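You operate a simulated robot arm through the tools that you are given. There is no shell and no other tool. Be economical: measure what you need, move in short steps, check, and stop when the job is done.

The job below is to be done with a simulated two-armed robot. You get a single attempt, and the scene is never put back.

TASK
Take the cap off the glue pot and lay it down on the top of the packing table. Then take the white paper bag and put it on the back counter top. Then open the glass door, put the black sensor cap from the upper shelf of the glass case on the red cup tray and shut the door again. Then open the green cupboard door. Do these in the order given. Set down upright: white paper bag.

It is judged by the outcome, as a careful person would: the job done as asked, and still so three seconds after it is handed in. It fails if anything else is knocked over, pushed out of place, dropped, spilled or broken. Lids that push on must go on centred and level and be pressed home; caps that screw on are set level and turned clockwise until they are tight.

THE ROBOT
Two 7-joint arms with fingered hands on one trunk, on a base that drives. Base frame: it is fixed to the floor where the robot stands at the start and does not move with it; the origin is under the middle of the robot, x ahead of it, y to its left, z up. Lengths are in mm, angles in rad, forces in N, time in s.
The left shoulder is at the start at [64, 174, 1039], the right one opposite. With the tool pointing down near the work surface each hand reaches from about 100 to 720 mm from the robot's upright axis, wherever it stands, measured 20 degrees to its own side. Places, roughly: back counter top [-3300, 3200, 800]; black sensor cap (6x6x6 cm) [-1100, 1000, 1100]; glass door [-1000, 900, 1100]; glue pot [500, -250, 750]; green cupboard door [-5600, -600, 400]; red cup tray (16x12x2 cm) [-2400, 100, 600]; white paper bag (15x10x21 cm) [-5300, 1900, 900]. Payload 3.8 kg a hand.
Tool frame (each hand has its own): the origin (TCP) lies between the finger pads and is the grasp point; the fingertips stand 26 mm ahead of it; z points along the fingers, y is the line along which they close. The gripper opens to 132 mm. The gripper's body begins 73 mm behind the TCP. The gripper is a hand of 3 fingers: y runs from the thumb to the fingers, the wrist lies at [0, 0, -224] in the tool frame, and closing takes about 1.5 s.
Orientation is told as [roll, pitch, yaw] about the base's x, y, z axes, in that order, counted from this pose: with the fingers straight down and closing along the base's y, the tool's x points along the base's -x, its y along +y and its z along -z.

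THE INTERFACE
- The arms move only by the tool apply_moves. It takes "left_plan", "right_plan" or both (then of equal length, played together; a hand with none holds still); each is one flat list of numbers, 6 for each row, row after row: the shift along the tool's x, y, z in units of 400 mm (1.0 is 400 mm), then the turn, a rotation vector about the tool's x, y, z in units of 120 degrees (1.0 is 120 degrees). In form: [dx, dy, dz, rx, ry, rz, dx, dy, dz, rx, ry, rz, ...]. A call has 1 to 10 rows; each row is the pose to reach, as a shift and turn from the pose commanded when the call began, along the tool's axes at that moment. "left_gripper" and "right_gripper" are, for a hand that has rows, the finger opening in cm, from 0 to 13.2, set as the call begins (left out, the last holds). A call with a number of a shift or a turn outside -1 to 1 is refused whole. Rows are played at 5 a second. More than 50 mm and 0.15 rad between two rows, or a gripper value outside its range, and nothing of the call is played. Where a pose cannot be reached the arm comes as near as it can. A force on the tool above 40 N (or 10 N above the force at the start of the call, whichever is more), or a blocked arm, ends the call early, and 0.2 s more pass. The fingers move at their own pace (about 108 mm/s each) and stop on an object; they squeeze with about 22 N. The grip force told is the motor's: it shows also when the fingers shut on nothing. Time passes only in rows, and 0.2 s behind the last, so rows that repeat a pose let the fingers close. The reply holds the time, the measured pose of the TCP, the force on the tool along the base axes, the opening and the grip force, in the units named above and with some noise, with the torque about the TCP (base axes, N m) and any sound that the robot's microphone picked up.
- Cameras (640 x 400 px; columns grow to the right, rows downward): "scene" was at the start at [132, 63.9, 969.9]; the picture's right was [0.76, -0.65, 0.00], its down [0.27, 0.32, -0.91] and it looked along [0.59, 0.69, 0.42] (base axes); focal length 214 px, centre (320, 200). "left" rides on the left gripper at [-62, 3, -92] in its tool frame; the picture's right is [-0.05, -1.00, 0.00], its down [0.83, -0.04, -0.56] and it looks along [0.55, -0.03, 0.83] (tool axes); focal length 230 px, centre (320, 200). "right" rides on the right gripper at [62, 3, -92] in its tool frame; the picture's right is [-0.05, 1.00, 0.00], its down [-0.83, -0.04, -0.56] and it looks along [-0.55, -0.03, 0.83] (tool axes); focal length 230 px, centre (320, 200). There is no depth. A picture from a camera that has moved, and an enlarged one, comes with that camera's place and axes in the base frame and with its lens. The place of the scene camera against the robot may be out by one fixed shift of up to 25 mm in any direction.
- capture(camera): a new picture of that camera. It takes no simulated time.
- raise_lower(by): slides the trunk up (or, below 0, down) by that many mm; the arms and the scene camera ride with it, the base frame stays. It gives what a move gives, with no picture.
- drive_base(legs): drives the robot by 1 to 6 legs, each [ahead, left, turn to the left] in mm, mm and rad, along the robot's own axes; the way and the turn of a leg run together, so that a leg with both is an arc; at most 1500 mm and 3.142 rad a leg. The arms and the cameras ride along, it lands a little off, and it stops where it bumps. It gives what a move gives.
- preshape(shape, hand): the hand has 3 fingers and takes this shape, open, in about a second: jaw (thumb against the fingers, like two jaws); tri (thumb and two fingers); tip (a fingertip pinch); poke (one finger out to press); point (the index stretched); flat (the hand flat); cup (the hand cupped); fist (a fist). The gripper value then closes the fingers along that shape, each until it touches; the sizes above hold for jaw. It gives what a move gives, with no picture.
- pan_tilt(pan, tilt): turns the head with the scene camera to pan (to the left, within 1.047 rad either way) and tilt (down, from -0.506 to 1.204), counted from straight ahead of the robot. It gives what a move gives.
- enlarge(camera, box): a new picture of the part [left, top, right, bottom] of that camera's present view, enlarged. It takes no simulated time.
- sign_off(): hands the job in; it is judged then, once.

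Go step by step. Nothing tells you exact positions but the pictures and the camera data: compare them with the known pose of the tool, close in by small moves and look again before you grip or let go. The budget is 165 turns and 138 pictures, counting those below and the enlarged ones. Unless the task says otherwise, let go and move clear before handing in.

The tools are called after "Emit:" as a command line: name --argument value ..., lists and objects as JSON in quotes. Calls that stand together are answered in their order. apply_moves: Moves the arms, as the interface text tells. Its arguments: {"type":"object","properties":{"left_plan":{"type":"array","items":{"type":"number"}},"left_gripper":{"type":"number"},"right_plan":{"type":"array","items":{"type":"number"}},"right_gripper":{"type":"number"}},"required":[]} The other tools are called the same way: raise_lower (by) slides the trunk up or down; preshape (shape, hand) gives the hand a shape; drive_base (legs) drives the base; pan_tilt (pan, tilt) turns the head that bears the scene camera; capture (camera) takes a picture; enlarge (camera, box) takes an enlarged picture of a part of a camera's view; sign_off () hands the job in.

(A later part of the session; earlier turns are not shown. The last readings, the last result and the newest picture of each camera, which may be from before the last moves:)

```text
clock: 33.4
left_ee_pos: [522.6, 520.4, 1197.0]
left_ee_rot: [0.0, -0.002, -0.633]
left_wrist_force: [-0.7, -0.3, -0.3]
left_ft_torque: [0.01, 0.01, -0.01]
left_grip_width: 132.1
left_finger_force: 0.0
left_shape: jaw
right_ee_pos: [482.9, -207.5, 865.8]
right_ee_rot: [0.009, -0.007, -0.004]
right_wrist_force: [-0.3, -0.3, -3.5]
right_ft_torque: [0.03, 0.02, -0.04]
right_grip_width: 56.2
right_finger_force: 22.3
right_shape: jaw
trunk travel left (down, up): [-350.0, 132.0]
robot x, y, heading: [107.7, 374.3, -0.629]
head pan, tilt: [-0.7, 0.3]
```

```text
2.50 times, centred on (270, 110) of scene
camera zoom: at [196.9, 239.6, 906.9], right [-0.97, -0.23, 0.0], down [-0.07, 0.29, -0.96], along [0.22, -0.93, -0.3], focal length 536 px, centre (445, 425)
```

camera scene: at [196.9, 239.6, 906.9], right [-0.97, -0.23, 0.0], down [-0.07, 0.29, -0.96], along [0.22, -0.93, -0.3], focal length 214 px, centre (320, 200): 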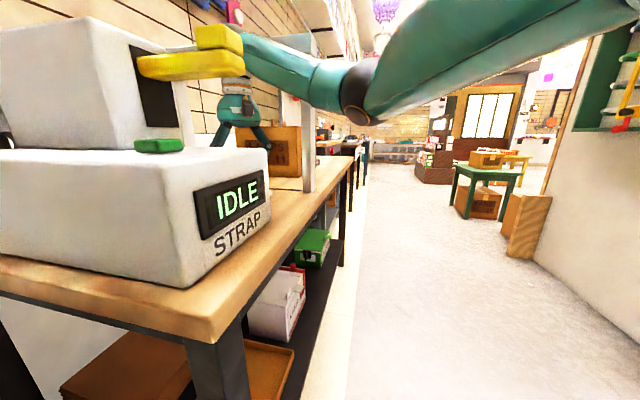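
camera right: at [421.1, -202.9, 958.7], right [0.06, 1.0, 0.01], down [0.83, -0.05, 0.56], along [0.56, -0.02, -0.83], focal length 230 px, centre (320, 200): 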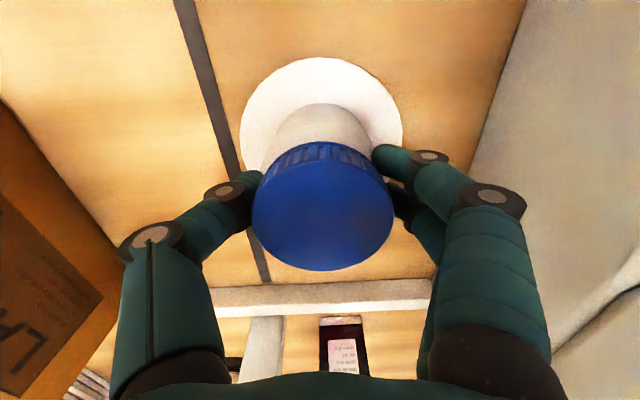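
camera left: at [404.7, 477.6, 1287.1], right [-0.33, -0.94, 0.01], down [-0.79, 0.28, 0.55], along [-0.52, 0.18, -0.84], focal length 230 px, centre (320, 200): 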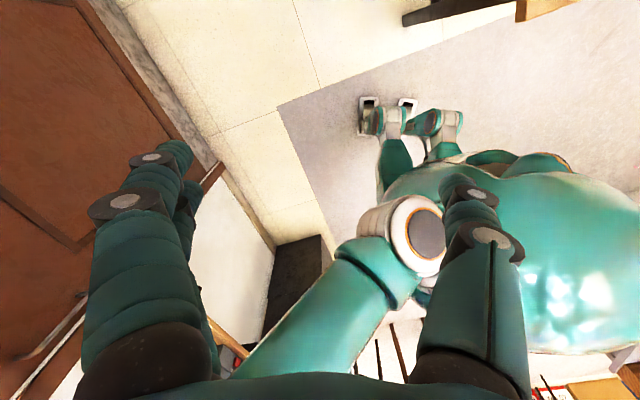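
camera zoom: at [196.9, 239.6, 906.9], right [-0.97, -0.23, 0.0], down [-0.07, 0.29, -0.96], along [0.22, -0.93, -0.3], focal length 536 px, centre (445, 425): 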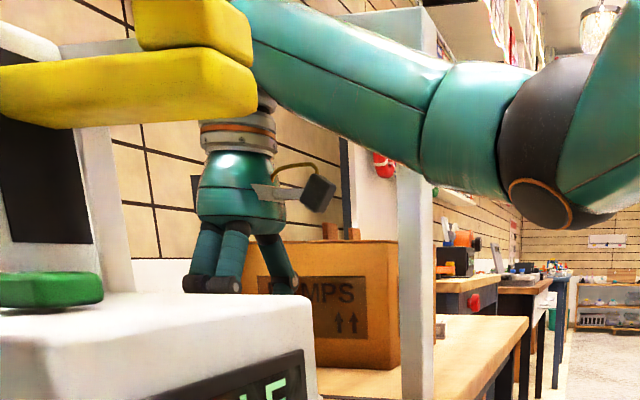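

The fingertips are below the cap, gripping the pot's neck. I'll set the pot down, turn it back to where it was, then re-grip higher on the cap itself.

Emit:
apply_moves --right_plan '[0, 0, 0.01, 0, 0, 0, 0, 0, 0.018, 0, 0, 0, 0, 0, 0.018, 0, 0, 0.07, 0, 0, 0.018, 0, 0, 0.14, 0, 0, 0.018, 0, 0, 0.21, 0, 0, 0.018, 0, 0, 0.28, 0, 0, 0.018, 0, 0, 0.35, 0, 0, 0.018, 0, 0, 0.42, 0, 0, 0.018, 0, 0, 0.49, 0, 0, 0.018, 0, 0, 0.56]'

Emit:
apply_moves --right_plan '[0, 0, 0, 0, 0, 0.07, 0, 0, 0, 0, 0, 0.14, 0, 0, 0, 0, 0, 0.21, 0, 0, 0, 0, 0, 0.28, 0, 0, 0, 0, 0, 0.35, 0, 0, 0, 0, 0, 0.42, 0, 0, 0, 0, 0, 0.47, 0, 0, 0, 0, 0, 0.47]'

Emit:
apply_moves --right_plan '[0, 0, 0, 0, 0, 0, 0, 0, 0, 0, 0, 0, 0, 0, 0, 0, 0, 0, 0, 0, 0, 0, 0, 0, 0, 0, -0.015, 0, 0, 0, 0, 0, -0.03, 0, 0, 0, 0, 0, -0.03, 0, 0, 0]' --right_gripper 9

Emit:
capture --camera "right"

```text
clock: 35.5
left_ee_pos: [521.0, 520.5, 1195.5]
left_ee_rot: [0.001, -0.001, -0.636]
left_wrist_force: [-0.7, 0.7, 0.2]
left_ft_torque: [0.0, 0.02, -0.02]
left_grip_width: 132.2
left_finger_force: 0.1
left_shape: jaw
right_ee_pos: [484.0, -207.5, 858.9]
right_ee_rot: [0.012, 0.004, -1.181]
right_wrist_force: [0.5, 0.0, 0.5]
right_ft_torque: [-0.02, 0.08, 0.04]
right_grip_width: 56.2
right_finger_force: 22.5
right_shape: jaw
trunk travel left (down, up): [-350.0, 132.0]
robot x, y, heading: [105.5, 375.1, -0.633]
head pan, tilt: [-0.7, 0.3]
```

```text
clock: 37.4
left_ee_pos: [520.9, 520.6, 1196.1]
left_ee_rot: [-0.001, -0.002, -0.637]
left_wrist_force: [-0.4, 0.2, 1.2]
left_ft_torque: [-0.02, 0.01, 0.02]
left_grip_width: 131.9
left_finger_force: 0.1
left_shape: jaw
right_ee_pos: [484.0, -207.0, 859.8]
right_ee_rot: [0.001, 0.012, -2.165]
right_wrist_force: [-0.8, 1.2, 0.2]
right_ft_torque: [-0.05, -0.09, 0.08]
right_grip_width: 55.7
right_finger_force: 22.5
right_shape: jaw
trunk travel left (down, up): [-350.0, 132.0]
robot x, y, heading: [109.0, 372.7, -0.637]
head pan, tilt: [-0.7, 0.3]
```

```text
clock: 39.0
left_ee_pos: [521.4, 521.5, 1195.8]
left_ee_rot: [0.0, -0.002, -0.634]
left_wrist_force: [0.4, -0.7, -0.6]
left_ft_torque: [0.02, -0.02, 0.0]
left_grip_width: 131.9
left_finger_force: 0.2
left_shape: jaw
right_ee_pos: [483.6, -206.9, 872.9]
right_ee_rot: [0.002, 0.011, -2.164]
right_wrist_force: [-0.4, 0.8, -0.2]
right_ft_torque: [-0.02, 0.02, -0.03]
right_grip_width: 89.5
right_finger_force: 0.1
right_shape: jaw
trunk travel left (down, up): [-350.0, 132.0]
robot x, y, heading: [112.6, 372.5, -0.632]
head pan, tilt: [-0.7, 0.3]
```

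```text
106 pictures are left
camera right: at [519.2, -156.5, 965.6], right [0.8, -0.6, 0.0], down [-0.5, -0.67, 0.54], along [-0.33, -0.44, -0.84], focal length 230 px, centre (320, 200)
```

right: 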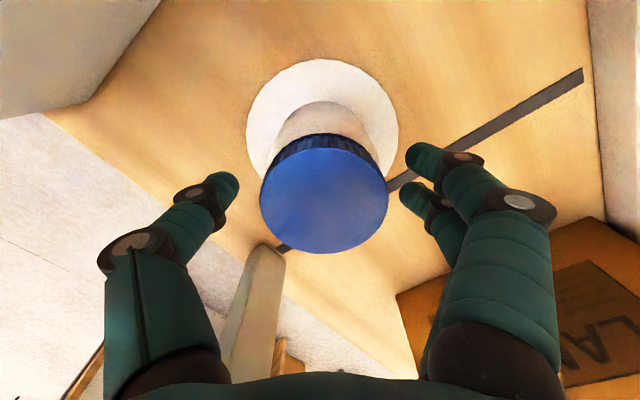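

Now the fingers are at cap height; closing here.

Emit:
apply_moves --right_plan '[0, 0, 0, 0, 0, 0, 0, 0, 0, 0, 0, 0, 0, 0, 0, 0, 0, 0, 0, 0, 0, 0, 0, 0, 0, 0, 0, 0, 0, 0]' --right_gripper 0

Emit:
apply_moves --right_plan '[0, 0, 0, 0, 0, -0.05, 0, 0, 0, 0, 0, -0.1, 0, 0, 0, 0, 0, -0.15, 0, 0, 0, 0, 0, -0.2, 0, 0, 0, 0, 0, -0.25, 0, 0, 0, 0, 0, -0.3, 0, 0, 0, 0, 0, -0.35]'

Emit:
enlarge --camera "right" --box '[190, 60, 450, 280]'

```text
clock: 40.1
left_ee_pos: [521.8, 521.0, 1196.9]
left_ee_rot: [-0.002, -0.001, -0.634]
left_wrist_force: [0.7, 0.0, -0.6]
left_ft_torque: [-0.02, 0.02, 0.0]
left_grip_width: 131.7
left_finger_force: 0.1
left_shape: jaw
right_ee_pos: [485.1, -204.9, 871.6]
right_ee_rot: [0.002, 0.012, -2.163]
right_wrist_force: [0.3, 0.2, -2.3]
right_ft_torque: [0.05, 0.03, 0.0]
right_grip_width: 54.2
right_finger_force: 22.1
right_shape: jaw
trunk travel left (down, up): [-350.0, 132.0]
robot x, y, heading: [105.2, 375.2, -0.635]
head pan, tilt: [-0.7, 0.3]
```

```text
clock: 41.8
left_ee_pos: [521.5, 521.4, 1197.5]
left_ee_rot: [0.001, 0.0, -0.636]
left_wrist_force: [0.6, 0.4, -0.3]
left_ft_torque: [0.01, -0.03, 0.01]
left_grip_width: 131.9
left_finger_force: 0.1
left_shape: jaw
right_ee_pos: [482.6, -207.1, 872.4]
right_ee_rot: [0.011, 0.007, -1.426]
right_wrist_force: [-1.1, -1.1, 0.7]
right_ft_torque: [-0.01, 0.01, -0.02]
right_grip_width: 53.9
right_finger_force: 21.8
right_shape: jaw
trunk travel left (down, up): [-350.0, 132.0]
robot x, y, heading: [105.1, 373.8, -0.636]
head pan, tilt: [-0.7, 0.3]
heard: snap
```

```text
1.82 times, centred on (320, 170) of right
camera zoom: at [476.8, -145.1, 965.1], right [1.0, 0.09, 0.01], down [0.07, -0.83, 0.55], along [0.06, -0.55, -0.84], focal length 418 px, centre (320, 254)
```

zoom: 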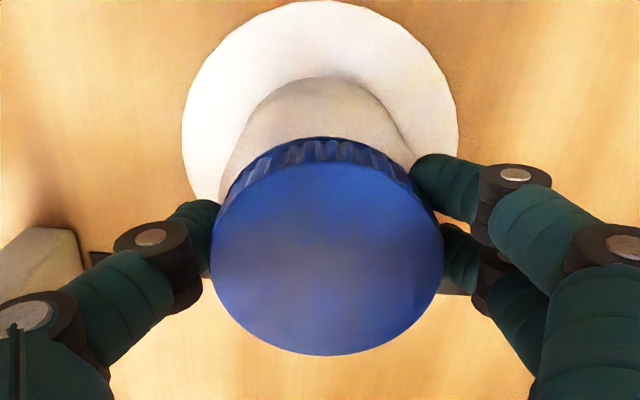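

I heard a snap, probably the cap coming loose. I'll lift a few millimetres to see whether the cap separates.

Emit:
apply_moves --right_plan '[0, 0, -0.01, 0, 0, 0, 0, 0, -0.02, 0, 0, 0, 0, 0, -0.02, 0, 0, 0]'

Emit:
enlarge --camera "right" --box '[190, 60, 450, 280]'

```text
clock: 42.5
left_ee_pos: [522.4, 519.8, 1196.7]
left_ee_rot: [-0.001, -0.002, -0.633]
left_wrist_force: [-0.6, -0.3, 0.2]
left_ft_torque: [0.0, 0.01, 0.01]
left_grip_width: 131.7
left_finger_force: 0.0
left_shape: jaw
right_ee_pos: [484.8, -207.1, 881.2]
right_ee_rot: [0.011, 0.009, -1.43]
right_wrist_force: [-1.0, -0.5, -0.4]
right_ft_torque: [-0.03, -0.04, 0.0]
right_grip_width: 54.3
right_finger_force: 21.5
right_shape: jaw
trunk travel left (down, up): [-350.0, 132.0]
robot x, y, heading: [105.8, 373.5, -0.633]
head pan, tilt: [-0.7, 0.3]
```

```text
1.82 times, centred on (320, 170) of right
camera zoom: at [477.4, -145.0, 973.5], right [1.0, 0.09, 0.01], down [0.07, -0.83, 0.55], along [0.06, -0.54, -0.84], focal length 418 px, centre (320, 254)
```

zoom: 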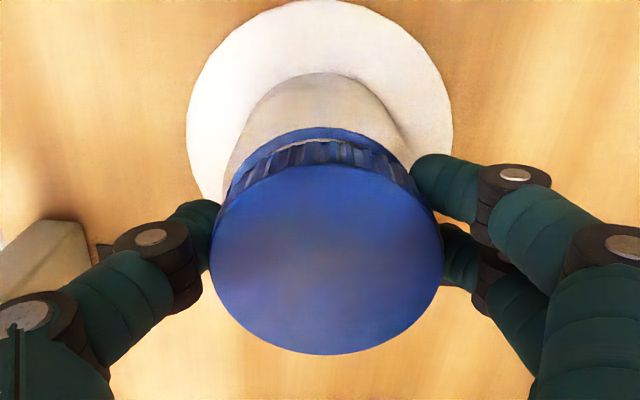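

The cap is free. I'll lift it clear and back the base off so the hand is over bare table at about (380,-172), in front of the pot.

Emit:
apply_moves --right_plan '[0, 0, -0.1, 0, 0, 0, 0, 0, -0.2, 0, 0, 0, 0, 0, -0.2, 0, 0, 0]'

Emit:
drive_base --legs '[[-105, -34, 0]]'

Emit:
capture --camera "right"

Emit:
capture --camera "scene"

```text
clock: 43.4
left_ee_pos: [521.9, 520.3, 1196.4]
left_ee_rot: [0.0, -0.002, -0.635]
left_wrist_force: [-0.1, 0.2, -0.6]
left_ft_torque: [-0.04, 0.03, -0.02]
left_grip_width: 132.0
left_finger_force: 0.0
left_shape: jaw
right_ee_pos: [482.2, -205.7, 959.6]
right_ee_rot: [0.009, 0.009, -1.429]
right_wrist_force: [-0.5, -0.1, 0.3]
right_ft_torque: [0.01, 0.05, 0.0]
right_grip_width: 54.0
right_finger_force: 21.9
right_shape: jaw
trunk travel left (down, up): [-350.0, 132.0]
robot x, y, heading: [105.9, 376.2, -0.635]
head pan, tilt: [-0.7, 0.3]
```

```text
clock: 44.6
left_ee_pos: [415.2, 554.3, 1196.8]
left_ee_rot: [0.001, -0.002, -0.638]
left_wrist_force: [-0.6, -0.2, 0.8]
left_ft_torque: [-0.03, -0.02, 0.0]
left_grip_width: 131.8
left_finger_force: 0.0
left_shape: jaw
right_ee_pos: [373.6, -172.5, 960.0]
right_ee_rot: [0.008, 0.007, -1.432]
right_wrist_force: [-0.5, -0.6, 0.2]
right_ft_torque: [0.0, 0.03, -0.02]
right_grip_width: 53.8
right_finger_force: 22.0
right_shape: jaw
trunk travel left (down, up): [-350.0, 132.0]
robot x, y, heading: [-0.3, 411.0, -0.637]
head pan, tilt: [-0.7, 0.3]
```

```text
103 pictures are left
camera right: at [367.4, -110.3, 1052.8], right [1.0, 0.09, 0.01], down [0.07, -0.83, 0.55], along [0.06, -0.55, -0.84], focal length 230 px, centre (320, 200)
```

right: 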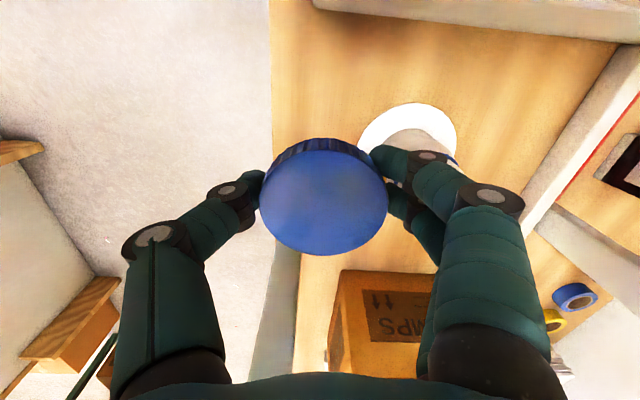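

```text
102 pictures are left
camera scene: at [89.6, 274.5, 907.0], right [-0.97, -0.23, 0.0], down [-0.07, 0.29, -0.96], along [0.22, -0.93, -0.3], focal length 214 px, centre (320, 200)
```

scene: 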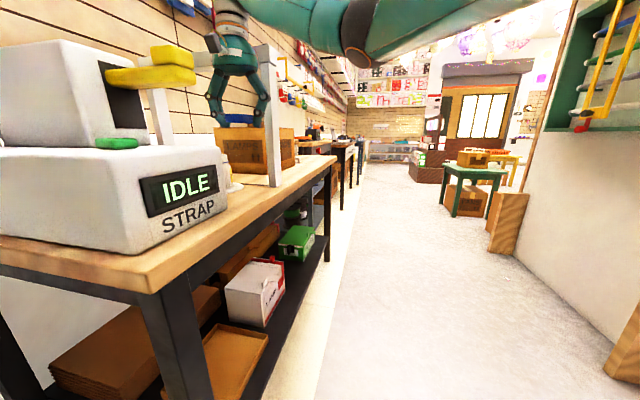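

The table's front edge is at x≈318, so I'll nudge slightly inward to about (383,-162) and lower to z≈800.

Emit:
apply_moves --right_plan '[0.022, 0.026, 0.1, 0, 0, 0, 0.022, 0.026, 0.2, 0, 0, 0, 0.022, 0.026, 0.3, 0, 0, 0, 0.022, 0.026, 0.38, 0, 0, 0, 0.022, 0.026, 0.4, 0, 0, 0, 0.022, 0.026, 0.4, 0, 0, 0]'

Emit:
capture --camera "right"

Emit:
capture --camera "scene"

```text
clock: 46.0
left_ee_pos: [414.8, 556.8, 1197.3]
left_ee_rot: [-0.002, -0.002, -0.637]
left_wrist_force: [0.1, -0.2, 0.2]
left_ft_torque: [-0.04, 0.03, 0.0]
left_grip_width: 131.9
left_finger_force: 0.1
left_shape: jaw
right_ee_pos: [386.5, -161.4, 806.4]
right_ee_rot: [0.018, 0.002, -1.432]
right_wrist_force: [-1.6, -5.5, 33.9]
right_ft_torque: [-0.27, 0.89, 0.15]
right_grip_width: 54.7
right_finger_force: 22.2
right_shape: jaw
trunk travel left (down, up): [-350.0, 132.0]
robot x, y, heading: [1.5, 413.5, -0.641]
head pan, tilt: [-0.7, 0.3]
```

```text
101 pictures are left
camera right: at [378.8, -98.9, 898.7], right [1.0, 0.09, 0.02], down [0.06, -0.83, 0.55], along [0.06, -0.55, -0.83], focal length 230 px, centre (320, 200)
```

right: 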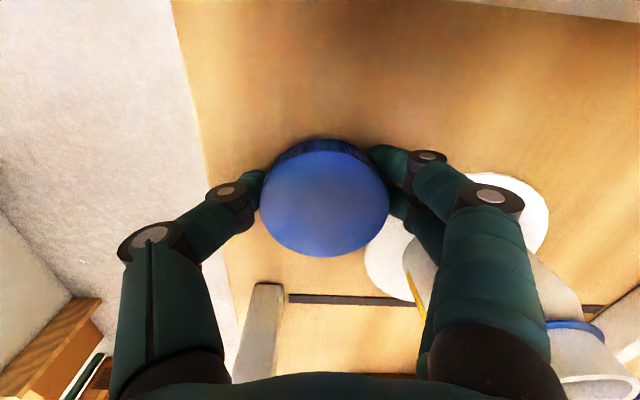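

```text
100 pictures are left
camera scene: at [88.7, 275.8, 907.8], right [-0.97, -0.23, 0.0], down [-0.07, 0.29, -0.96], along [0.22, -0.93, -0.29], focal length 214 px, centre (320, 200)
```

scene: 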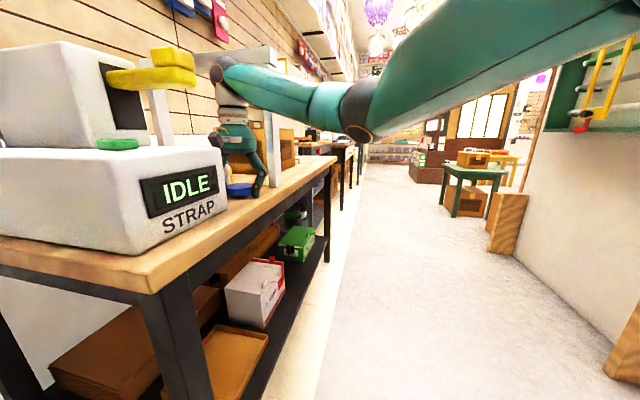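

The hand is already touching the table at TCP z≈806 (34 N). I'll ease up by ~5 mm to unload before releasing.

Emit:
apply_moves --right_plan '[0, 0, -0.003, 0, 0, 0, 0, 0, -0.006, 0, 0, 0, 0, 0, -0.006, 0, 0, 0]'

```text
clock: 46.8
left_ee_pos: [414.3, 556.9, 1197.0]
left_ee_rot: [-0.002, -0.003, -0.637]
left_wrist_force: [0.1, -0.5, -0.2]
left_ft_torque: [0.0, -0.04, -0.01]
left_grip_width: 132.0
left_finger_force: 0.1
left_shape: jaw
right_ee_pos: [385.7, -161.8, 806.5]
right_ee_rot: [0.015, 0.001, -1.433]
right_wrist_force: [2.2, -11.0, 31.5]
right_ft_torque: [-0.37, 0.43, 0.17]
right_grip_width: 55.1
right_finger_force: 21.8
right_shape: jaw
trunk travel left (down, up): [-350.0, 132.0]
robot x, y, heading: [2.7, 409.7, -0.635]
head pan, tilt: [-0.7, 0.3]
```

Still loaded; ease up in further small steps.

Emit:
apply_moves --right_plan '[0, 0, -0.004, 0, 0, 0, 0, 0, -0.008, 0, 0, 0, 0, 0, -0.008, 0, 0, 0]'

Emit:
apply_moves --right_plan '[0, 0, -0.004, 0, 0, 0, 0, 0, -0.004, 0, 0, 0]'

```text
clock: 47.6
left_ee_pos: [413.8, 556.0, 1196.2]
left_ee_rot: [0.0, -0.001, -0.637]
left_wrist_force: [0.1, 0.2, -0.7]
left_ft_torque: [0.01, 0.01, -0.02]
left_grip_width: 132.1
left_finger_force: 0.0
left_shape: jaw
right_ee_pos: [384.5, -159.1, 806.2]
right_ee_rot: [0.012, 0.007, -1.43]
right_wrist_force: [3.0, -2.2, 19.0]
right_ft_torque: [-0.16, -0.04, 0.07]
right_grip_width: 53.9
right_finger_force: 21.7
right_shape: jaw
trunk travel left (down, up): [-350.0, 132.0]
robot x, y, heading: [4.1, 412.2, -0.635]
head pan, tilt: [-0.7, 0.3]
```

```text
clock: 48.2
left_ee_pos: [416.4, 555.6, 1195.1]
left_ee_rot: [0.001, -0.002, -0.638]
left_wrist_force: [0.4, 0.3, -0.2]
left_ft_torque: [-0.01, -0.02, 0.02]
left_grip_width: 132.0
left_finger_force: 0.0
left_shape: jaw
right_ee_pos: [384.8, -159.0, 806.9]
right_ee_rot: [0.009, 0.009, -1.431]
right_wrist_force: [2.9, 0.6, 9.2]
right_ft_torque: [-0.07, -0.1, 0.05]
right_grip_width: 53.8
right_finger_force: 22.2
right_shape: jaw
trunk travel left (down, up): [-350.0, 132.0]
robot x, y, heading: [1.4, 409.5, -0.642]
head pan, tilt: [-0.7, 0.3]
```

Nearly unloaded. Ease a last millimetre, open a little, then rise.

Emit:
apply_moves --right_plan '[0, 0, -0.003, 0, 0, 0, 0, 0, -0.003, 0, 0, 0]'

Emit:
apply_moves --right_plan '[0, 0, 0, 0, 0, 0, 0, 0, 0, 0, 0, 0, 0, 0, 0, 0, 0, 0, 0, 0, 0, 0, 0, 0]' --right_gripper 8.5

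Emit:
capture --camera "right"

```text
clock: 48.8
left_ee_pos: [416.0, 555.7, 1197.7]
left_ee_rot: [0.002, -0.001, -0.638]
left_wrist_force: [0.3, -0.4, -0.1]
left_ft_torque: [0.01, -0.01, -0.03]
left_grip_width: 132.1
left_finger_force: 0.1
left_shape: jaw
right_ee_pos: [384.5, -160.2, 807.4]
right_ee_rot: [0.006, 0.009, -1.433]
right_wrist_force: [0.4, 0.0, 0.7]
right_ft_torque: [0.0, -0.01, -0.01]
right_grip_width: 53.6
right_finger_force: 21.9
right_shape: jaw
trunk travel left (down, up): [-350.0, 132.0]
robot x, y, heading: [0.0, 412.9, -0.64]
head pan, tilt: [-0.7, 0.3]
```

```text
clock: 49.8
left_ee_pos: [415.1, 555.0, 1196.4]
left_ee_rot: [0.0, -0.001, -0.636]
left_wrist_force: [0.1, 0.5, -0.4]
left_ft_torque: [0.02, 0.02, -0.04]
left_grip_width: 131.9
left_finger_force: 0.0
left_shape: jaw
right_ee_pos: [384.9, -160.5, 807.3]
right_ee_rot: [0.008, 0.009, -1.434]
right_wrist_force: [0.2, 0.5, -0.3]
right_ft_torque: [0.0, 0.01, 0.0]
right_grip_width: 84.7
right_finger_force: 0.1
right_shape: jaw
trunk travel left (down, up): [-350.0, 132.0]
robot x, y, heading: [2.5, 409.0, -0.637]
head pan, tilt: [-0.7, 0.3]
```

```text
99 pictures are left
camera right: at [378.5, -98.6, 900.6], right [1.0, 0.09, 0.01], down [0.07, -0.83, 0.55], along [0.06, -0.55, -0.84], focal length 230 px, centre (320, 200)
```

right: 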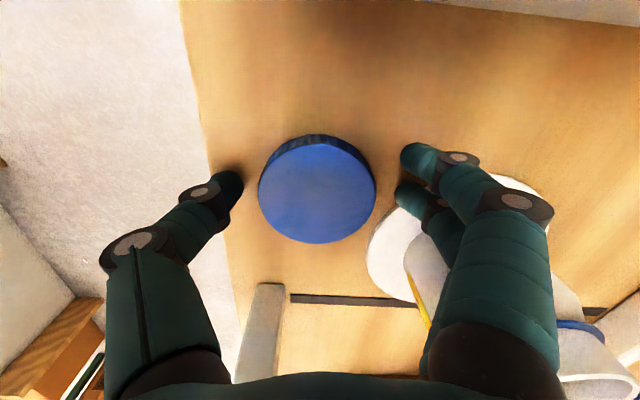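

The cap lies on the table and the fingers are open. I'll rise straight up to check the result.

Emit:
apply_moves --right_plan '[0, 0, -0.1, 0, 0, 0, 0, 0, -0.2, 0, 0, 0, 0, 0, -0.3, 0, 0, 0, 0, 0, -0.4, 0, 0, 0, 0, 0, -0.5, 0, 0, 0, 0, 0, -0.6, 0, 0, 0, 0, 0, -0.7, 0, 0, 0, 0, 0, -0.8, 0, 0, 0]'

Emit:
capture --camera "right"

```text
clock: 51.6
left_ee_pos: [416.5, 556.8, 1195.2]
left_ee_rot: [-0.003, 0.0, -0.637]
left_wrist_force: [0.9, -0.2, 0.2]
left_ft_torque: [-0.07, 0.02, 0.0]
left_grip_width: 131.9
left_finger_force: 0.0
left_shape: jaw
right_ee_pos: [381.5, -160.1, 1130.1]
right_ee_rot: [0.014, 0.008, -1.43]
right_wrist_force: [-0.7, -1.2, -0.5]
right_ft_torque: [0.02, 0.01, 0.0]
right_grip_width: 85.0
right_finger_force: 0.1
right_shape: jaw
trunk travel left (down, up): [-350.0, 132.0]
robot x, y, heading: [4.0, 411.7, -0.633]
head pan, tilt: [-0.7, 0.3]
```

```text
98 pictures are left
camera right: at [373.6, -98.1, 1222.6], right [1.0, 0.09, 0.01], down [0.07, -0.83, 0.55], along [0.06, -0.55, -0.84], focal length 230 px, centre (320, 200)
```

right: 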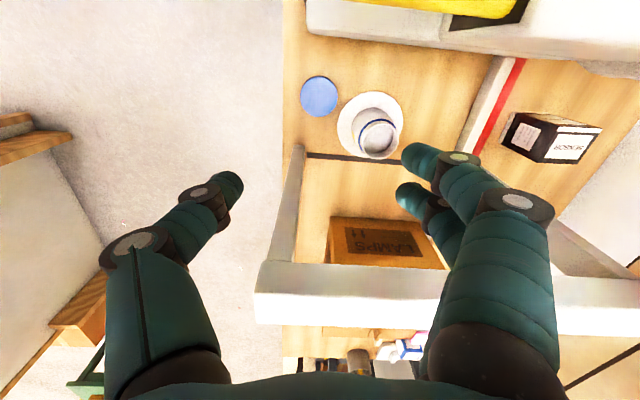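

Cap is off and lying on the table next to the open pot. I'll back away, tuck the right hand, and then look around toward the rest of the shop.

Emit:
drive_base --legs '[[-250, 0, 0]]'

Emit:
apply_moves --right_plan '[0.1, -0.06, 0, 0, 0, -0.07, 0.2, -0.12, 0, 0, 0, -0.14, 0.3, -0.18, 0, 0, 0, -0.21, 0.4, -0.24, 0, 0, 0, -0.28, 0.5, -0.3, 0, 0, 0, -0.35, 0.6, -0.36, 0, 0, 0, -0.35, 0.7, -0.42, 0, 0, 0, -0.35]'

Emit:
pan_tilt --pan 0 --tilt 0.1

```text
clock: 53.3
left_ee_pos: [224.1, 696.1, 1195.9]
left_ee_rot: [0.0, -0.002, -0.638]
left_wrist_force: [-0.5, 0.2, 0.2]
left_ft_torque: [-0.04, 0.01, 0.02]
left_grip_width: 131.9
left_finger_force: 0.1
left_shape: jaw
right_ee_pos: [187.2, -21.3, 1127.9]
right_ee_rot: [0.011, 0.007, -1.429]
right_wrist_force: [-0.5, -0.4, -0.1]
right_ft_torque: [0.0, -0.01, 0.0]
right_grip_width: 85.0
right_finger_force: 0.1
right_shape: jaw
trunk travel left (down, up): [-350.0, 132.0]
robot x, y, heading: [-187.5, 550.9, -0.64]
head pan, tilt: [-0.7, 0.3]
```

```text
clock: 54.9
left_ee_pos: [223.9, 697.6, 1197.5]
left_ee_rot: [-0.001, -0.001, -0.637]
left_wrist_force: [-0.1, -0.3, -0.1]
left_ft_torque: [0.0, 0.01, -0.01]
left_grip_width: 132.0
left_finger_force: 0.1
left_shape: jaw
right_ee_pos: [-14.4, 228.5, 1127.9]
right_ee_rot: [0.011, -0.004, -0.698]
right_wrist_force: [-0.1, 0.1, -0.1]
right_ft_torque: [-0.03, 0.0, 0.02]
right_grip_width: 84.9
right_finger_force: 0.0
right_shape: jaw
trunk travel left (down, up): [-350.0, 132.0]
robot x, y, heading: [-195.0, 550.4, -0.638]
head pan, tilt: [-0.7, 0.3]
```

```text
clock: 56.0
left_ee_pos: [223.7, 696.5, 1196.7]
left_ee_rot: [-0.001, 0.001, -0.636]
left_wrist_force: [0.3, -0.7, -1.1]
left_ft_torque: [0.01, 0.0, -0.04]
left_grip_width: 131.7
left_finger_force: 0.1
left_shape: jaw
right_ee_pos: [-13.1, 227.0, 1126.5]
right_ee_rot: [0.013, -0.003, -0.7]
right_wrist_force: [0.4, 0.4, 0.7]
right_ft_torque: [0.02, 0.02, 0.03]
right_grip_width: 85.0
right_finger_force: 0.1
right_shape: jaw
trunk travel left (down, up): [-350.0, 132.0]
robot x, y, heading: [-188.7, 551.8, -0.637]
head pan, tilt: [0.0, 0.099]
```

Now turn to face down the room (toward -x) and look.

Emit:
drive_base --legs '[[0, 0, -2.2]]'

Emit:
capture --camera "scene"

Emit:
pan_tilt --pan -0.9 --tilt 0.1

Emit:
capture --camera "scene"

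```text
clock: 61.6
left_ee_pos: [-309.3, 130.1, 1197.7]
left_ee_rot: [0.0, -0.003, -2.828]
left_wrist_force: [-0.1, 1.0, -0.9]
left_ft_torque: [0.04, -0.01, 0.01]
left_grip_width: 131.8
left_finger_force: 0.2
left_shape: jaw
right_ee_pos: [-553.3, 596.5, 1128.4]
right_ee_rot: [0.012, -0.003, -2.894]
right_wrist_force: [0.0, 0.1, -0.4]
right_ft_torque: [0.05, -0.01, -0.01]
right_grip_width: 84.9
right_finger_force: 0.0
right_shape: jaw
trunk travel left (down, up): [-350.0, 132.0]
robot x, y, heading: [-192.5, 554.3, -2.829]
head pan, tilt: [0.0, 0.099]
```

```text
97 pictures are left
camera scene: at [-367.7, 505.3, 926.1], right [-0.31, 0.95, 0.0], down [0.09, 0.03, -1.0], along [-0.95, -0.31, -0.1], focal length 214 px, centre (320, 200)
```

scene: 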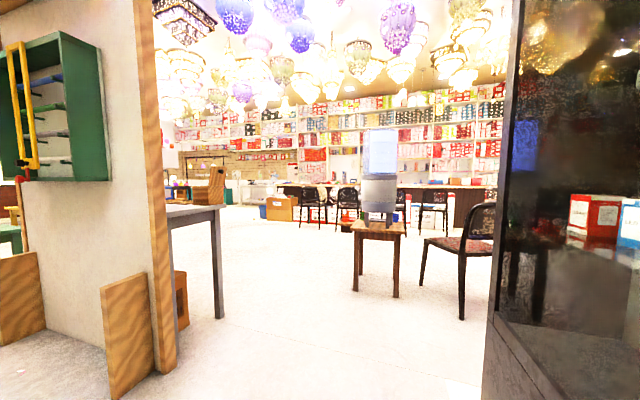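

```text
clock: 62.8
left_ee_pos: [-309.4, 131.0, 1196.3]
left_ee_rot: [0.0, -0.003, -2.83]
left_wrist_force: [0.8, 0.0, -0.8]
left_ft_torque: [-0.02, -0.01, -0.04]
left_grip_width: 132.1
left_finger_force: 0.1
left_shape: jaw
right_ee_pos: [-553.8, 598.3, 1127.7]
right_ee_rot: [0.013, -0.004, -2.894]
right_wrist_force: [0.0, 0.6, 0.2]
right_ft_torque: [0.0, -0.01, -0.01]
right_grip_width: 85.0
right_finger_force: 0.0
right_shape: jaw
trunk travel left (down, up): [-350.0, 132.0]
robot x, y, heading: [-190.9, 549.3, -2.829]
head pan, tilt: [-0.901, 0.099]
```

```text
96 pictures are left
camera scene: at [-356.8, 584.6, 926.1], right [0.55, 0.83, 0.0], down [0.08, -0.06, -1.0], along [-0.83, 0.55, -0.1], focal length 214 px, centre (320, 200)
```

scene: 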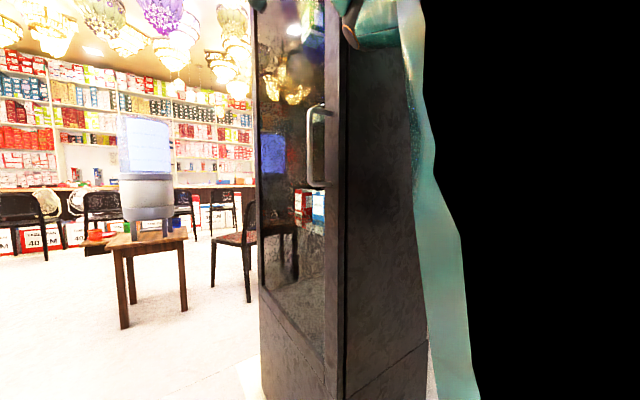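

A tall dark case with a glass door stands at the right, a small table with a water dispenser ahead, and chairs and a long counter further on. Let me zoom in to plan the route.

Emit:
enlarge --camera "scene" --box '[0, 100, 260, 300]'

Emit:
pan_tilt --pan 0 --tilt 0.1

Emit:
enlarge --camera "scene" --box '[150, 140, 500, 340]'

```text
2.00 times, centred on (130, 200) of scene
camera zoom: at [-356.8, 584.6, 926.1], right [0.55, 0.83, 0.0], down [0.08, -0.06, -1.0], along [-0.83, 0.55, -0.1], focal length 429 px, centre (700, 200)
```

zoom: 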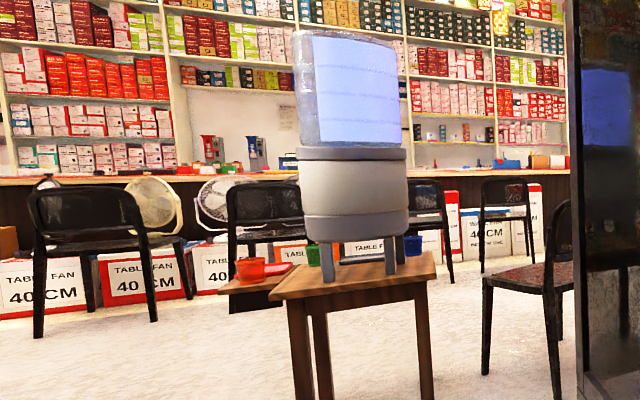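

```text
clock: 64.0
left_ee_pos: [-309.4, 130.4, 1196.6]
left_ee_rot: [-0.001, -0.003, -2.828]
left_wrist_force: [0.3, 1.0, -0.9]
left_ft_torque: [0.0, -0.03, -0.03]
left_grip_width: 131.9
left_finger_force: 0.1
left_shape: jaw
right_ee_pos: [-553.4, 597.8, 1129.0]
right_ee_rot: [0.013, -0.003, -2.893]
right_wrist_force: [0.8, 0.7, -0.5]
right_ft_torque: [-0.01, -0.01, 0.02]
right_grip_width: 85.0
right_finger_force: 0.1
right_shape: jaw
trunk travel left (down, up): [-350.0, 132.0]
robot x, y, heading: [-189.6, 550.2, -2.833]
head pan, tilt: [0.0, 0.099]
```

```text
1.83 times, centred on (325, 240) of scene
camera zoom: at [-367.8, 505.4, 926.2], right [-0.31, 0.95, 0.0], down [0.09, 0.03, -1.0], along [-0.95, -0.31, -0.1], focal length 392 px, centre (311, 127)
```

zoom: 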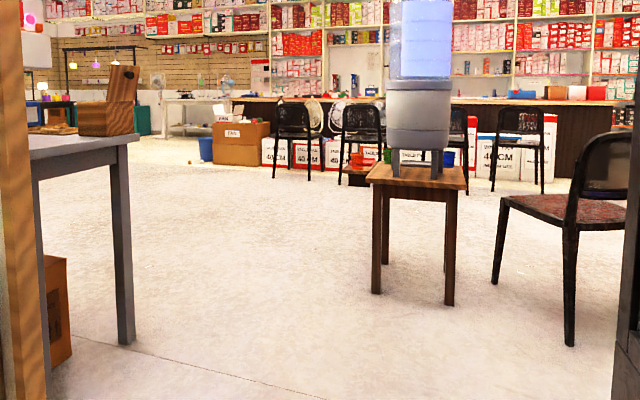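

The route is between a desk (left, corner near (-1440,-540)) and the dispenser table with the red tray beside it (near (-2300,100..550)). I'll face -x and drive through to about (-3000,-250).

Emit:
drive_base --legs '[[0, 0, -0.31], [1310, 650, 0], [1450, 150, 0]]'

Emit:
capture --camera "scene"

Emit:
pan_tilt --pan -0.95 --tilt 0.1

Emit:
capture --camera "scene"

```text
clock: 67.0
left_ee_pos: [-560.1, 123.4, 1197.4]
left_ee_rot: [-0.002, -0.01, 3.127]
left_wrist_force: [0.0, 0.2, 1.0]
left_ft_torque: [0.0, -0.01, -0.01]
left_grip_width: 132.0
left_finger_force: 0.0
left_shape: jaw
right_ee_pos: [-644.8, 652.0, 1132.2]
right_ee_rot: [0.022, -0.011, 3.037]
right_wrist_force: [-0.1, 0.0, -0.1]
right_ft_torque: [0.0, 0.0, 0.0]
right_grip_width: 85.0
right_finger_force: 0.0
right_shape: jaw
trunk travel left (down, up): [-350.0, 132.0]
robot x, y, heading: [-318.8, 484.5, 3.129]
head pan, tilt: [0.0, 0.099]
stopped in leg 2: the robot was blocked; the commanded pose is now the measured one
```

```text
93 pictures are left
camera scene: at [-499.6, 496.6, 927.3], right [0.01, 1.0, 0.0], down [0.09, 0.0, -1.0], along [-1.0, 0.01, -0.09], focal length 214 px, centre (320, 200)
```

scene: 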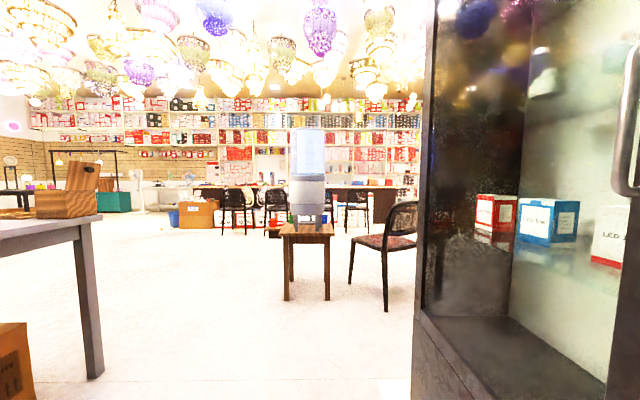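

```text
clock: 68.3
left_ee_pos: [-557.4, 124.6, 1199.7]
left_ee_rot: [0.0, -0.012, 3.13]
left_wrist_force: [0.3, 0.0, -0.1]
left_ft_torque: [-0.02, -0.01, 0.03]
left_grip_width: 131.8
left_finger_force: 0.0
left_shape: jaw
right_ee_pos: [-640.8, 651.7, 1131.0]
right_ee_rot: [0.021, -0.01, 3.04]
right_wrist_force: [-0.4, -0.1, -0.4]
right_ft_torque: [-0.03, -0.02, -0.03]
right_grip_width: 84.8
right_finger_force: 0.1
right_shape: jaw
trunk travel left (down, up): [-350.0, 132.0]
robot x, y, heading: [-315.0, 484.6, 3.129]
head pan, tilt: [-0.949, 0.099]
```

```text
92 pictures are left
camera scene: at [-459.2, 571.8, 927.2], right [0.82, 0.57, -0.01], down [0.05, -0.08, -1.0], along [-0.57, 0.81, -0.09], focal length 214 px, centre (320, 200)
```

scene: 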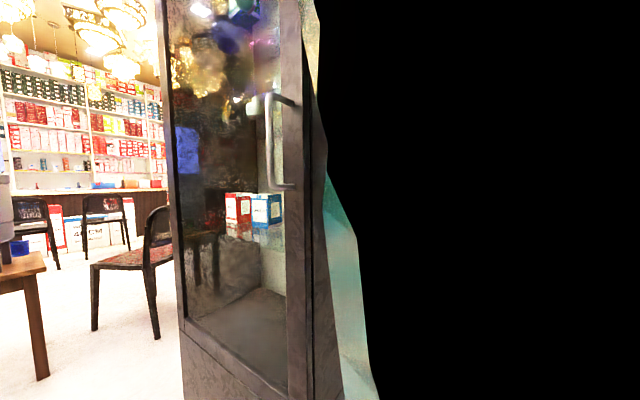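

The drive was blocked — the right elbow is against the glass case. I'll back off and slide to the left before going on.

Emit:
drive_base --legs '[[-80, 60, 0], [0, 300, 0]]'

Emit:
capture --camera "scene"

```text
clock: 72.2
left_ee_pos: [-498.0, -220.5, 1196.4]
left_ee_rot: [-0.001, -0.001, 3.121]
left_wrist_force: [-0.6, -0.7, -0.2]
left_ft_torque: [-0.04, 0.0, -0.01]
left_grip_width: 131.7
left_finger_force: 0.0
left_shape: jaw
right_ee_pos: [-577.4, 306.6, 1126.6]
right_ee_rot: [0.018, 0.0, 3.036]
right_wrist_force: [0.1, 0.1, -0.3]
right_ft_torque: [0.01, -0.01, -0.01]
right_grip_width: 85.0
right_finger_force: 0.0
right_shape: jaw
trunk travel left (down, up): [-350.0, 132.0]
robot x, y, heading: [-244.2, 135.1, 3.121]
head pan, tilt: [-0.949, 0.099]
```

```text
91 pictures are left
camera scene: at [-392.8, 225.2, 925.6], right [0.82, 0.57, 0.0], down [0.06, -0.08, -1.0], along [-0.56, 0.82, -0.1], focal length 214 px, centre (320, 200)
```

scene: 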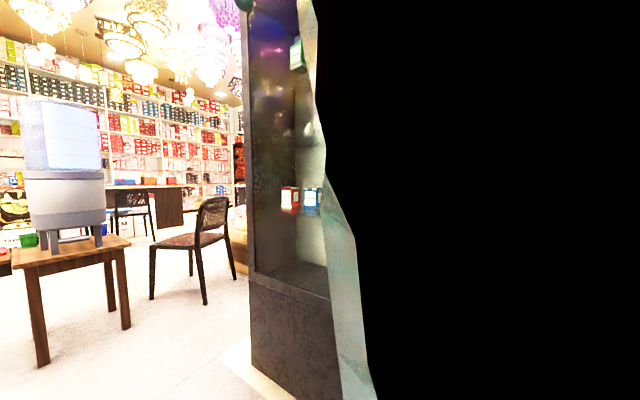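

Clear of the case now. Drive on along y≈100, then shift left past the dispenser table.

Emit:
drive_base --legs '[[1256, 60, 0], [500, 450, 0], [1000, 0, 0]]'

Emit:
capture --camera "scene"

Emit:
pan_tilt --pan 0 --tilt 0.1

Emit:
capture --camera "scene"

```text
clock: 80.9
left_ee_pos: [-2043.2, -447.3, 1197.1]
left_ee_rot: [-0.003, -0.012, 3.06]
left_wrist_force: [-0.3, -1.1, 0.3]
left_ft_torque: [0.02, -0.03, 0.03]
left_grip_width: 132.1
left_finger_force: 0.1
left_shape: jaw
right_ee_pos: [-2091.1, 93.2, 1135.5]
right_ee_rot: [0.038, -0.024, 2.934]
right_wrist_force: [-0.1, 0.8, -0.6]
right_ft_torque: [-0.01, -0.01, 0.0]
right_grip_width: 84.9
right_finger_force: 0.0
right_shape: jaw
trunk travel left (down, up): [-350.0, 132.0]
robot x, y, heading: [-1778.4, -102.6, 3.057]
head pan, tilt: [-0.949, 0.099]
stopped in leg 2: the robot was blocked; the commanded pose is now the measured one
```

```text
90 pictures are left
camera scene: at [-1914.3, -8.4, 927.4], right [0.86, 0.51, -0.01], down [0.04, -0.08, -1.0], along [-0.51, 0.85, -0.09], focal length 214 px, centre (320, 200)
```

scene: 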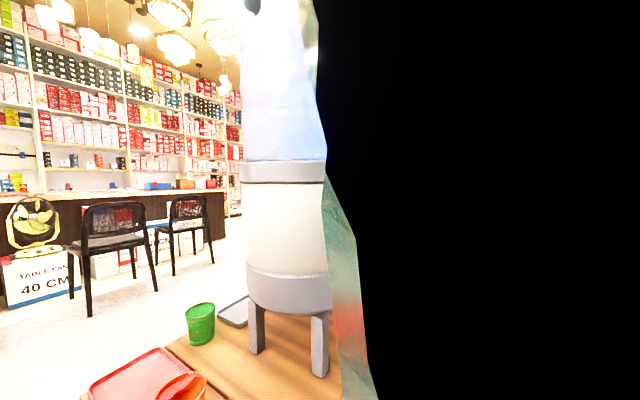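

```text
clock: 82.1
left_ee_pos: [-2039.4, -446.8, 1200.2]
left_ee_rot: [-0.002, -0.018, 3.063]
left_wrist_force: [-0.2, -0.4, 1.1]
left_ft_torque: [0.02, 0.05, 0.0]
left_grip_width: 131.8
left_finger_force: 0.0
left_shape: jaw
right_ee_pos: [-2090.2, 93.1, 1136.7]
right_ee_rot: [0.034, -0.023, 2.94]
right_wrist_force: [0.5, 0.7, -0.1]
right_ft_torque: [-0.01, 0.02, 0.01]
right_grip_width: 85.1
right_finger_force: 0.0
right_shape: jaw
trunk travel left (down, up): [-350.0, 132.0]
robot x, y, heading: [-1781.9, -100.7, 3.063]
head pan, tilt: [0.0, 0.099]
```

```text
89 pictures are left
camera scene: at [-1957.2, -79.2, 928.2], right [0.08, 1.0, 0.0], down [0.09, -0.01, -1.0], along [-0.99, 0.08, -0.09], focal length 214 px, centre (320, 200)
```

scene: 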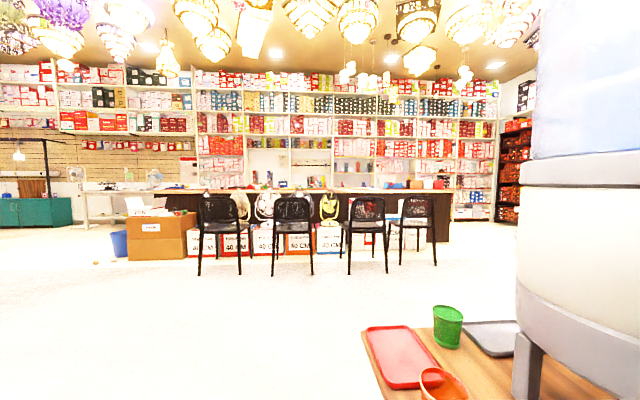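

The right elbow bumped the water dispenser, so I'll back straight off, slide left, and look at whether the dispenser is still in place.

Emit:
drive_base --legs '[[-60, 30, 0], [0, 350, 0.08]]'

Emit:
pan_tilt --pan -0.5 --tilt 0.2

Emit:
capture --camera "scene"

```text
clock: 86.2
left_ee_pos: [-1992.6, -803.6, 1196.6]
left_ee_rot: [0.0, -0.003, 3.138]
left_wrist_force: [0.7, 0.2, -0.6]
left_ft_torque: [0.03, 0.02, 0.0]
left_grip_width: 132.1
left_finger_force: 0.0
left_shape: jaw
right_ee_pos: [-2080.8, -269.5, 1131.6]
right_ee_rot: [0.034, -0.01, 3.019]
right_wrist_force: [0.2, 0.0, 0.0]
right_ft_torque: [0.0, 0.0, -0.01]
right_grip_width: 85.1
right_finger_force: 0.1
right_shape: jaw
trunk travel left (down, up): [-350.0, 132.0]
robot x, y, heading: [-1745.5, -439.9, 3.136]
head pan, tilt: [0.0, 0.099]
stopped in leg 2: the robot was blocked; the commanded pose is now the measured one
```

```text
clock: 87.1
left_ee_pos: [-1989.7, -803.7, 1196.8]
left_ee_rot: [0.0, -0.002, 3.138]
left_wrist_force: [0.1, -0.6, 0.1]
left_ft_torque: [-0.03, -0.03, 0.0]
left_grip_width: 131.9
left_finger_force: 0.1
left_shape: jaw
right_ee_pos: [-2080.3, -269.5, 1130.8]
right_ee_rot: [0.034, -0.008, 3.02]
right_wrist_force: [0.7, 0.5, -0.2]
right_ft_torque: [-0.01, -0.03, 0.0]
right_grip_width: 85.1
right_finger_force: 0.1
right_shape: jaw
trunk travel left (down, up): [-350.0, 132.0]
robot x, y, heading: [-1743.3, -436.9, 3.141]
head pan, tilt: [-0.499, 0.201]
```

```text
88 pictures are left
camera scene: at [-1922.2, -385.9, 916.3], right [0.48, 0.88, 0.0], down [0.17, -0.1, -0.98], along [-0.86, 0.47, -0.2], focal length 214 px, centre (320, 200)
```

scene: 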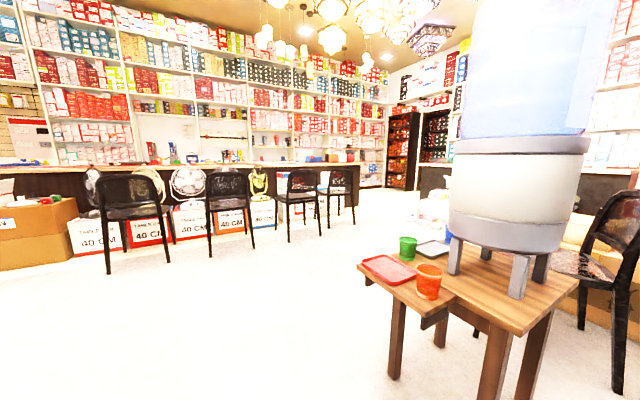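

The dispenser still stands centred on its table. The last slide was also blocked, maybe by the desk behind-left; I'll look that way.

Emit:
pan_tilt --pan 1.04 --tilt 0.4

Emit:
capture --camera "scene"

Emit:
capture --camera "left"

```text
clock: 88.7
left_ee_pos: [-1991.3, -803.8, 1196.2]
left_ee_rot: [0.0, -0.002, 3.137]
left_wrist_force: [0.4, 0.5, -0.1]
left_ft_torque: [0.02, 0.03, -0.01]
left_grip_width: 132.0
left_finger_force: 0.1
left_shape: jaw
right_ee_pos: [-2081.3, -269.3, 1131.9]
right_ee_rot: [0.031, -0.009, 3.019]
right_wrist_force: [0.8, -0.5, -0.1]
right_ft_torque: [-0.03, -0.02, -0.03]
right_grip_width: 85.0
right_finger_force: 0.0
right_shape: jaw
trunk travel left (down, up): [-350.0, 132.0]
robot x, y, heading: [-1741.3, -441.0, 3.135]
head pan, tilt: [1.04, 0.4]
```

```text
87 pictures are left
camera scene: at [-1887.6, -510.4, 897.7], right [-0.86, 0.51, 0.0], down [0.2, 0.33, -0.92], along [-0.47, -0.79, -0.39], focal length 214 px, centre (320, 200)
```

scene: 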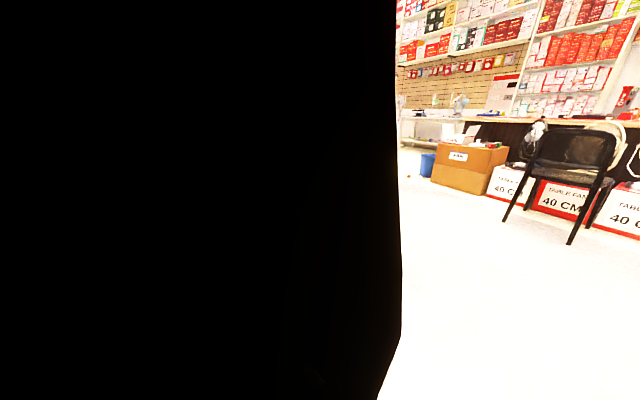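

```text
86 pictures are left
camera left: at [-2054.2, -806.2, 1288.5], right [-0.05, 1.0, 0.0], down [0.83, 0.04, 0.55], along [0.55, 0.03, -0.83], focal length 230 px, centre (320, 200)
```

left: 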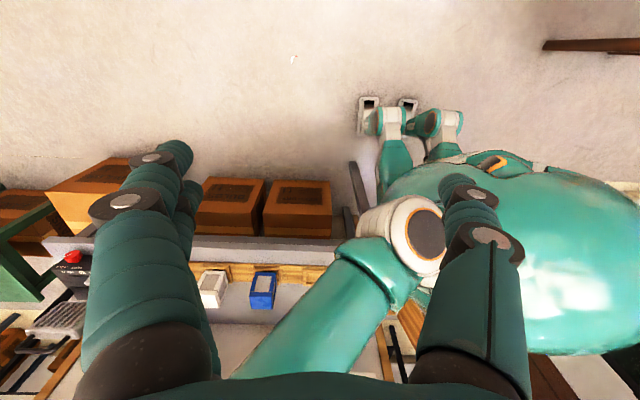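

The desk is right beside the base but undisturbed. I'll go straight ahead, then slide right behind the dispenser table toward the bag side.

Emit:
drive_base --legs '[[1450, 0, 0], [0, -1300, 0]]'

Emit:
pan_tilt --pan -0.3 --tilt 0.1

Emit:
capture --camera "scene"

```text
clock: 107.0
left_ee_pos: [-3422.3, 493.7, 1197.6]
left_ee_rot: [0.0, -0.002, 3.132]
left_wrist_force: [-0.5, -0.4, -0.3]
left_ft_torque: [0.04, 0.01, -0.03]
left_grip_width: 132.0
left_finger_force: 0.0
left_shape: jaw
right_ee_pos: [-3508.1, 1026.7, 1131.9]
right_ee_rot: [0.033, -0.009, 3.013]
right_wrist_force: [0.2, 0.4, -0.3]
right_ft_torque: [0.02, -0.01, 0.01]
right_grip_width: 85.0
right_finger_force: 0.0
right_shape: jaw
trunk travel left (down, up): [-350.0, 132.0]
robot x, y, heading: [-3169.4, 853.8, 3.134]
head pan, tilt: [1.04, 0.4]
```

```text
clock: 108.5
left_ee_pos: [-3420.9, 493.0, 1195.8]
left_ee_rot: [0.001, -0.001, 3.133]
left_wrist_force: [-0.1, 0.4, -0.2]
left_ft_torque: [0.01, 0.03, 0.01]
left_grip_width: 131.8
left_finger_force: 0.2
left_shape: jaw
right_ee_pos: [-3508.5, 1026.9, 1131.8]
right_ee_rot: [0.033, -0.009, 3.012]
right_wrist_force: [0.1, 0.4, 0.5]
right_ft_torque: [0.0, 0.0, -0.03]
right_grip_width: 84.8
right_finger_force: 0.0
right_shape: jaw
trunk travel left (down, up): [-350.0, 132.0]
robot x, y, heading: [-3171.9, 852.8, 3.127]
head pan, tilt: [-0.3, 0.099]
```

```text
85 pictures are left
camera scene: at [-3355.9, 891.9, 925.6], right [0.3, 0.95, 0.0], down [0.09, -0.03, -0.99], along [-0.95, 0.3, -0.1], focal length 214 px, centre (320, 200)
```

scene: 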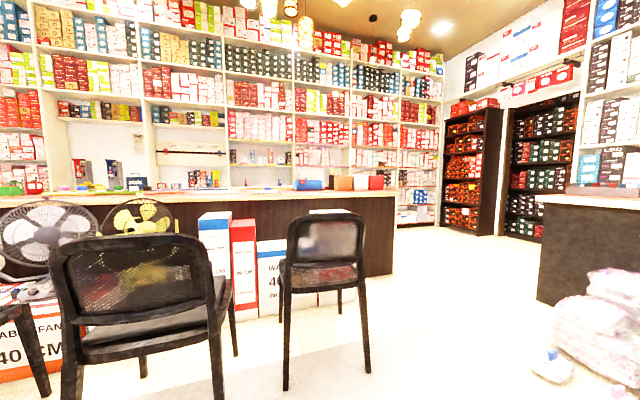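

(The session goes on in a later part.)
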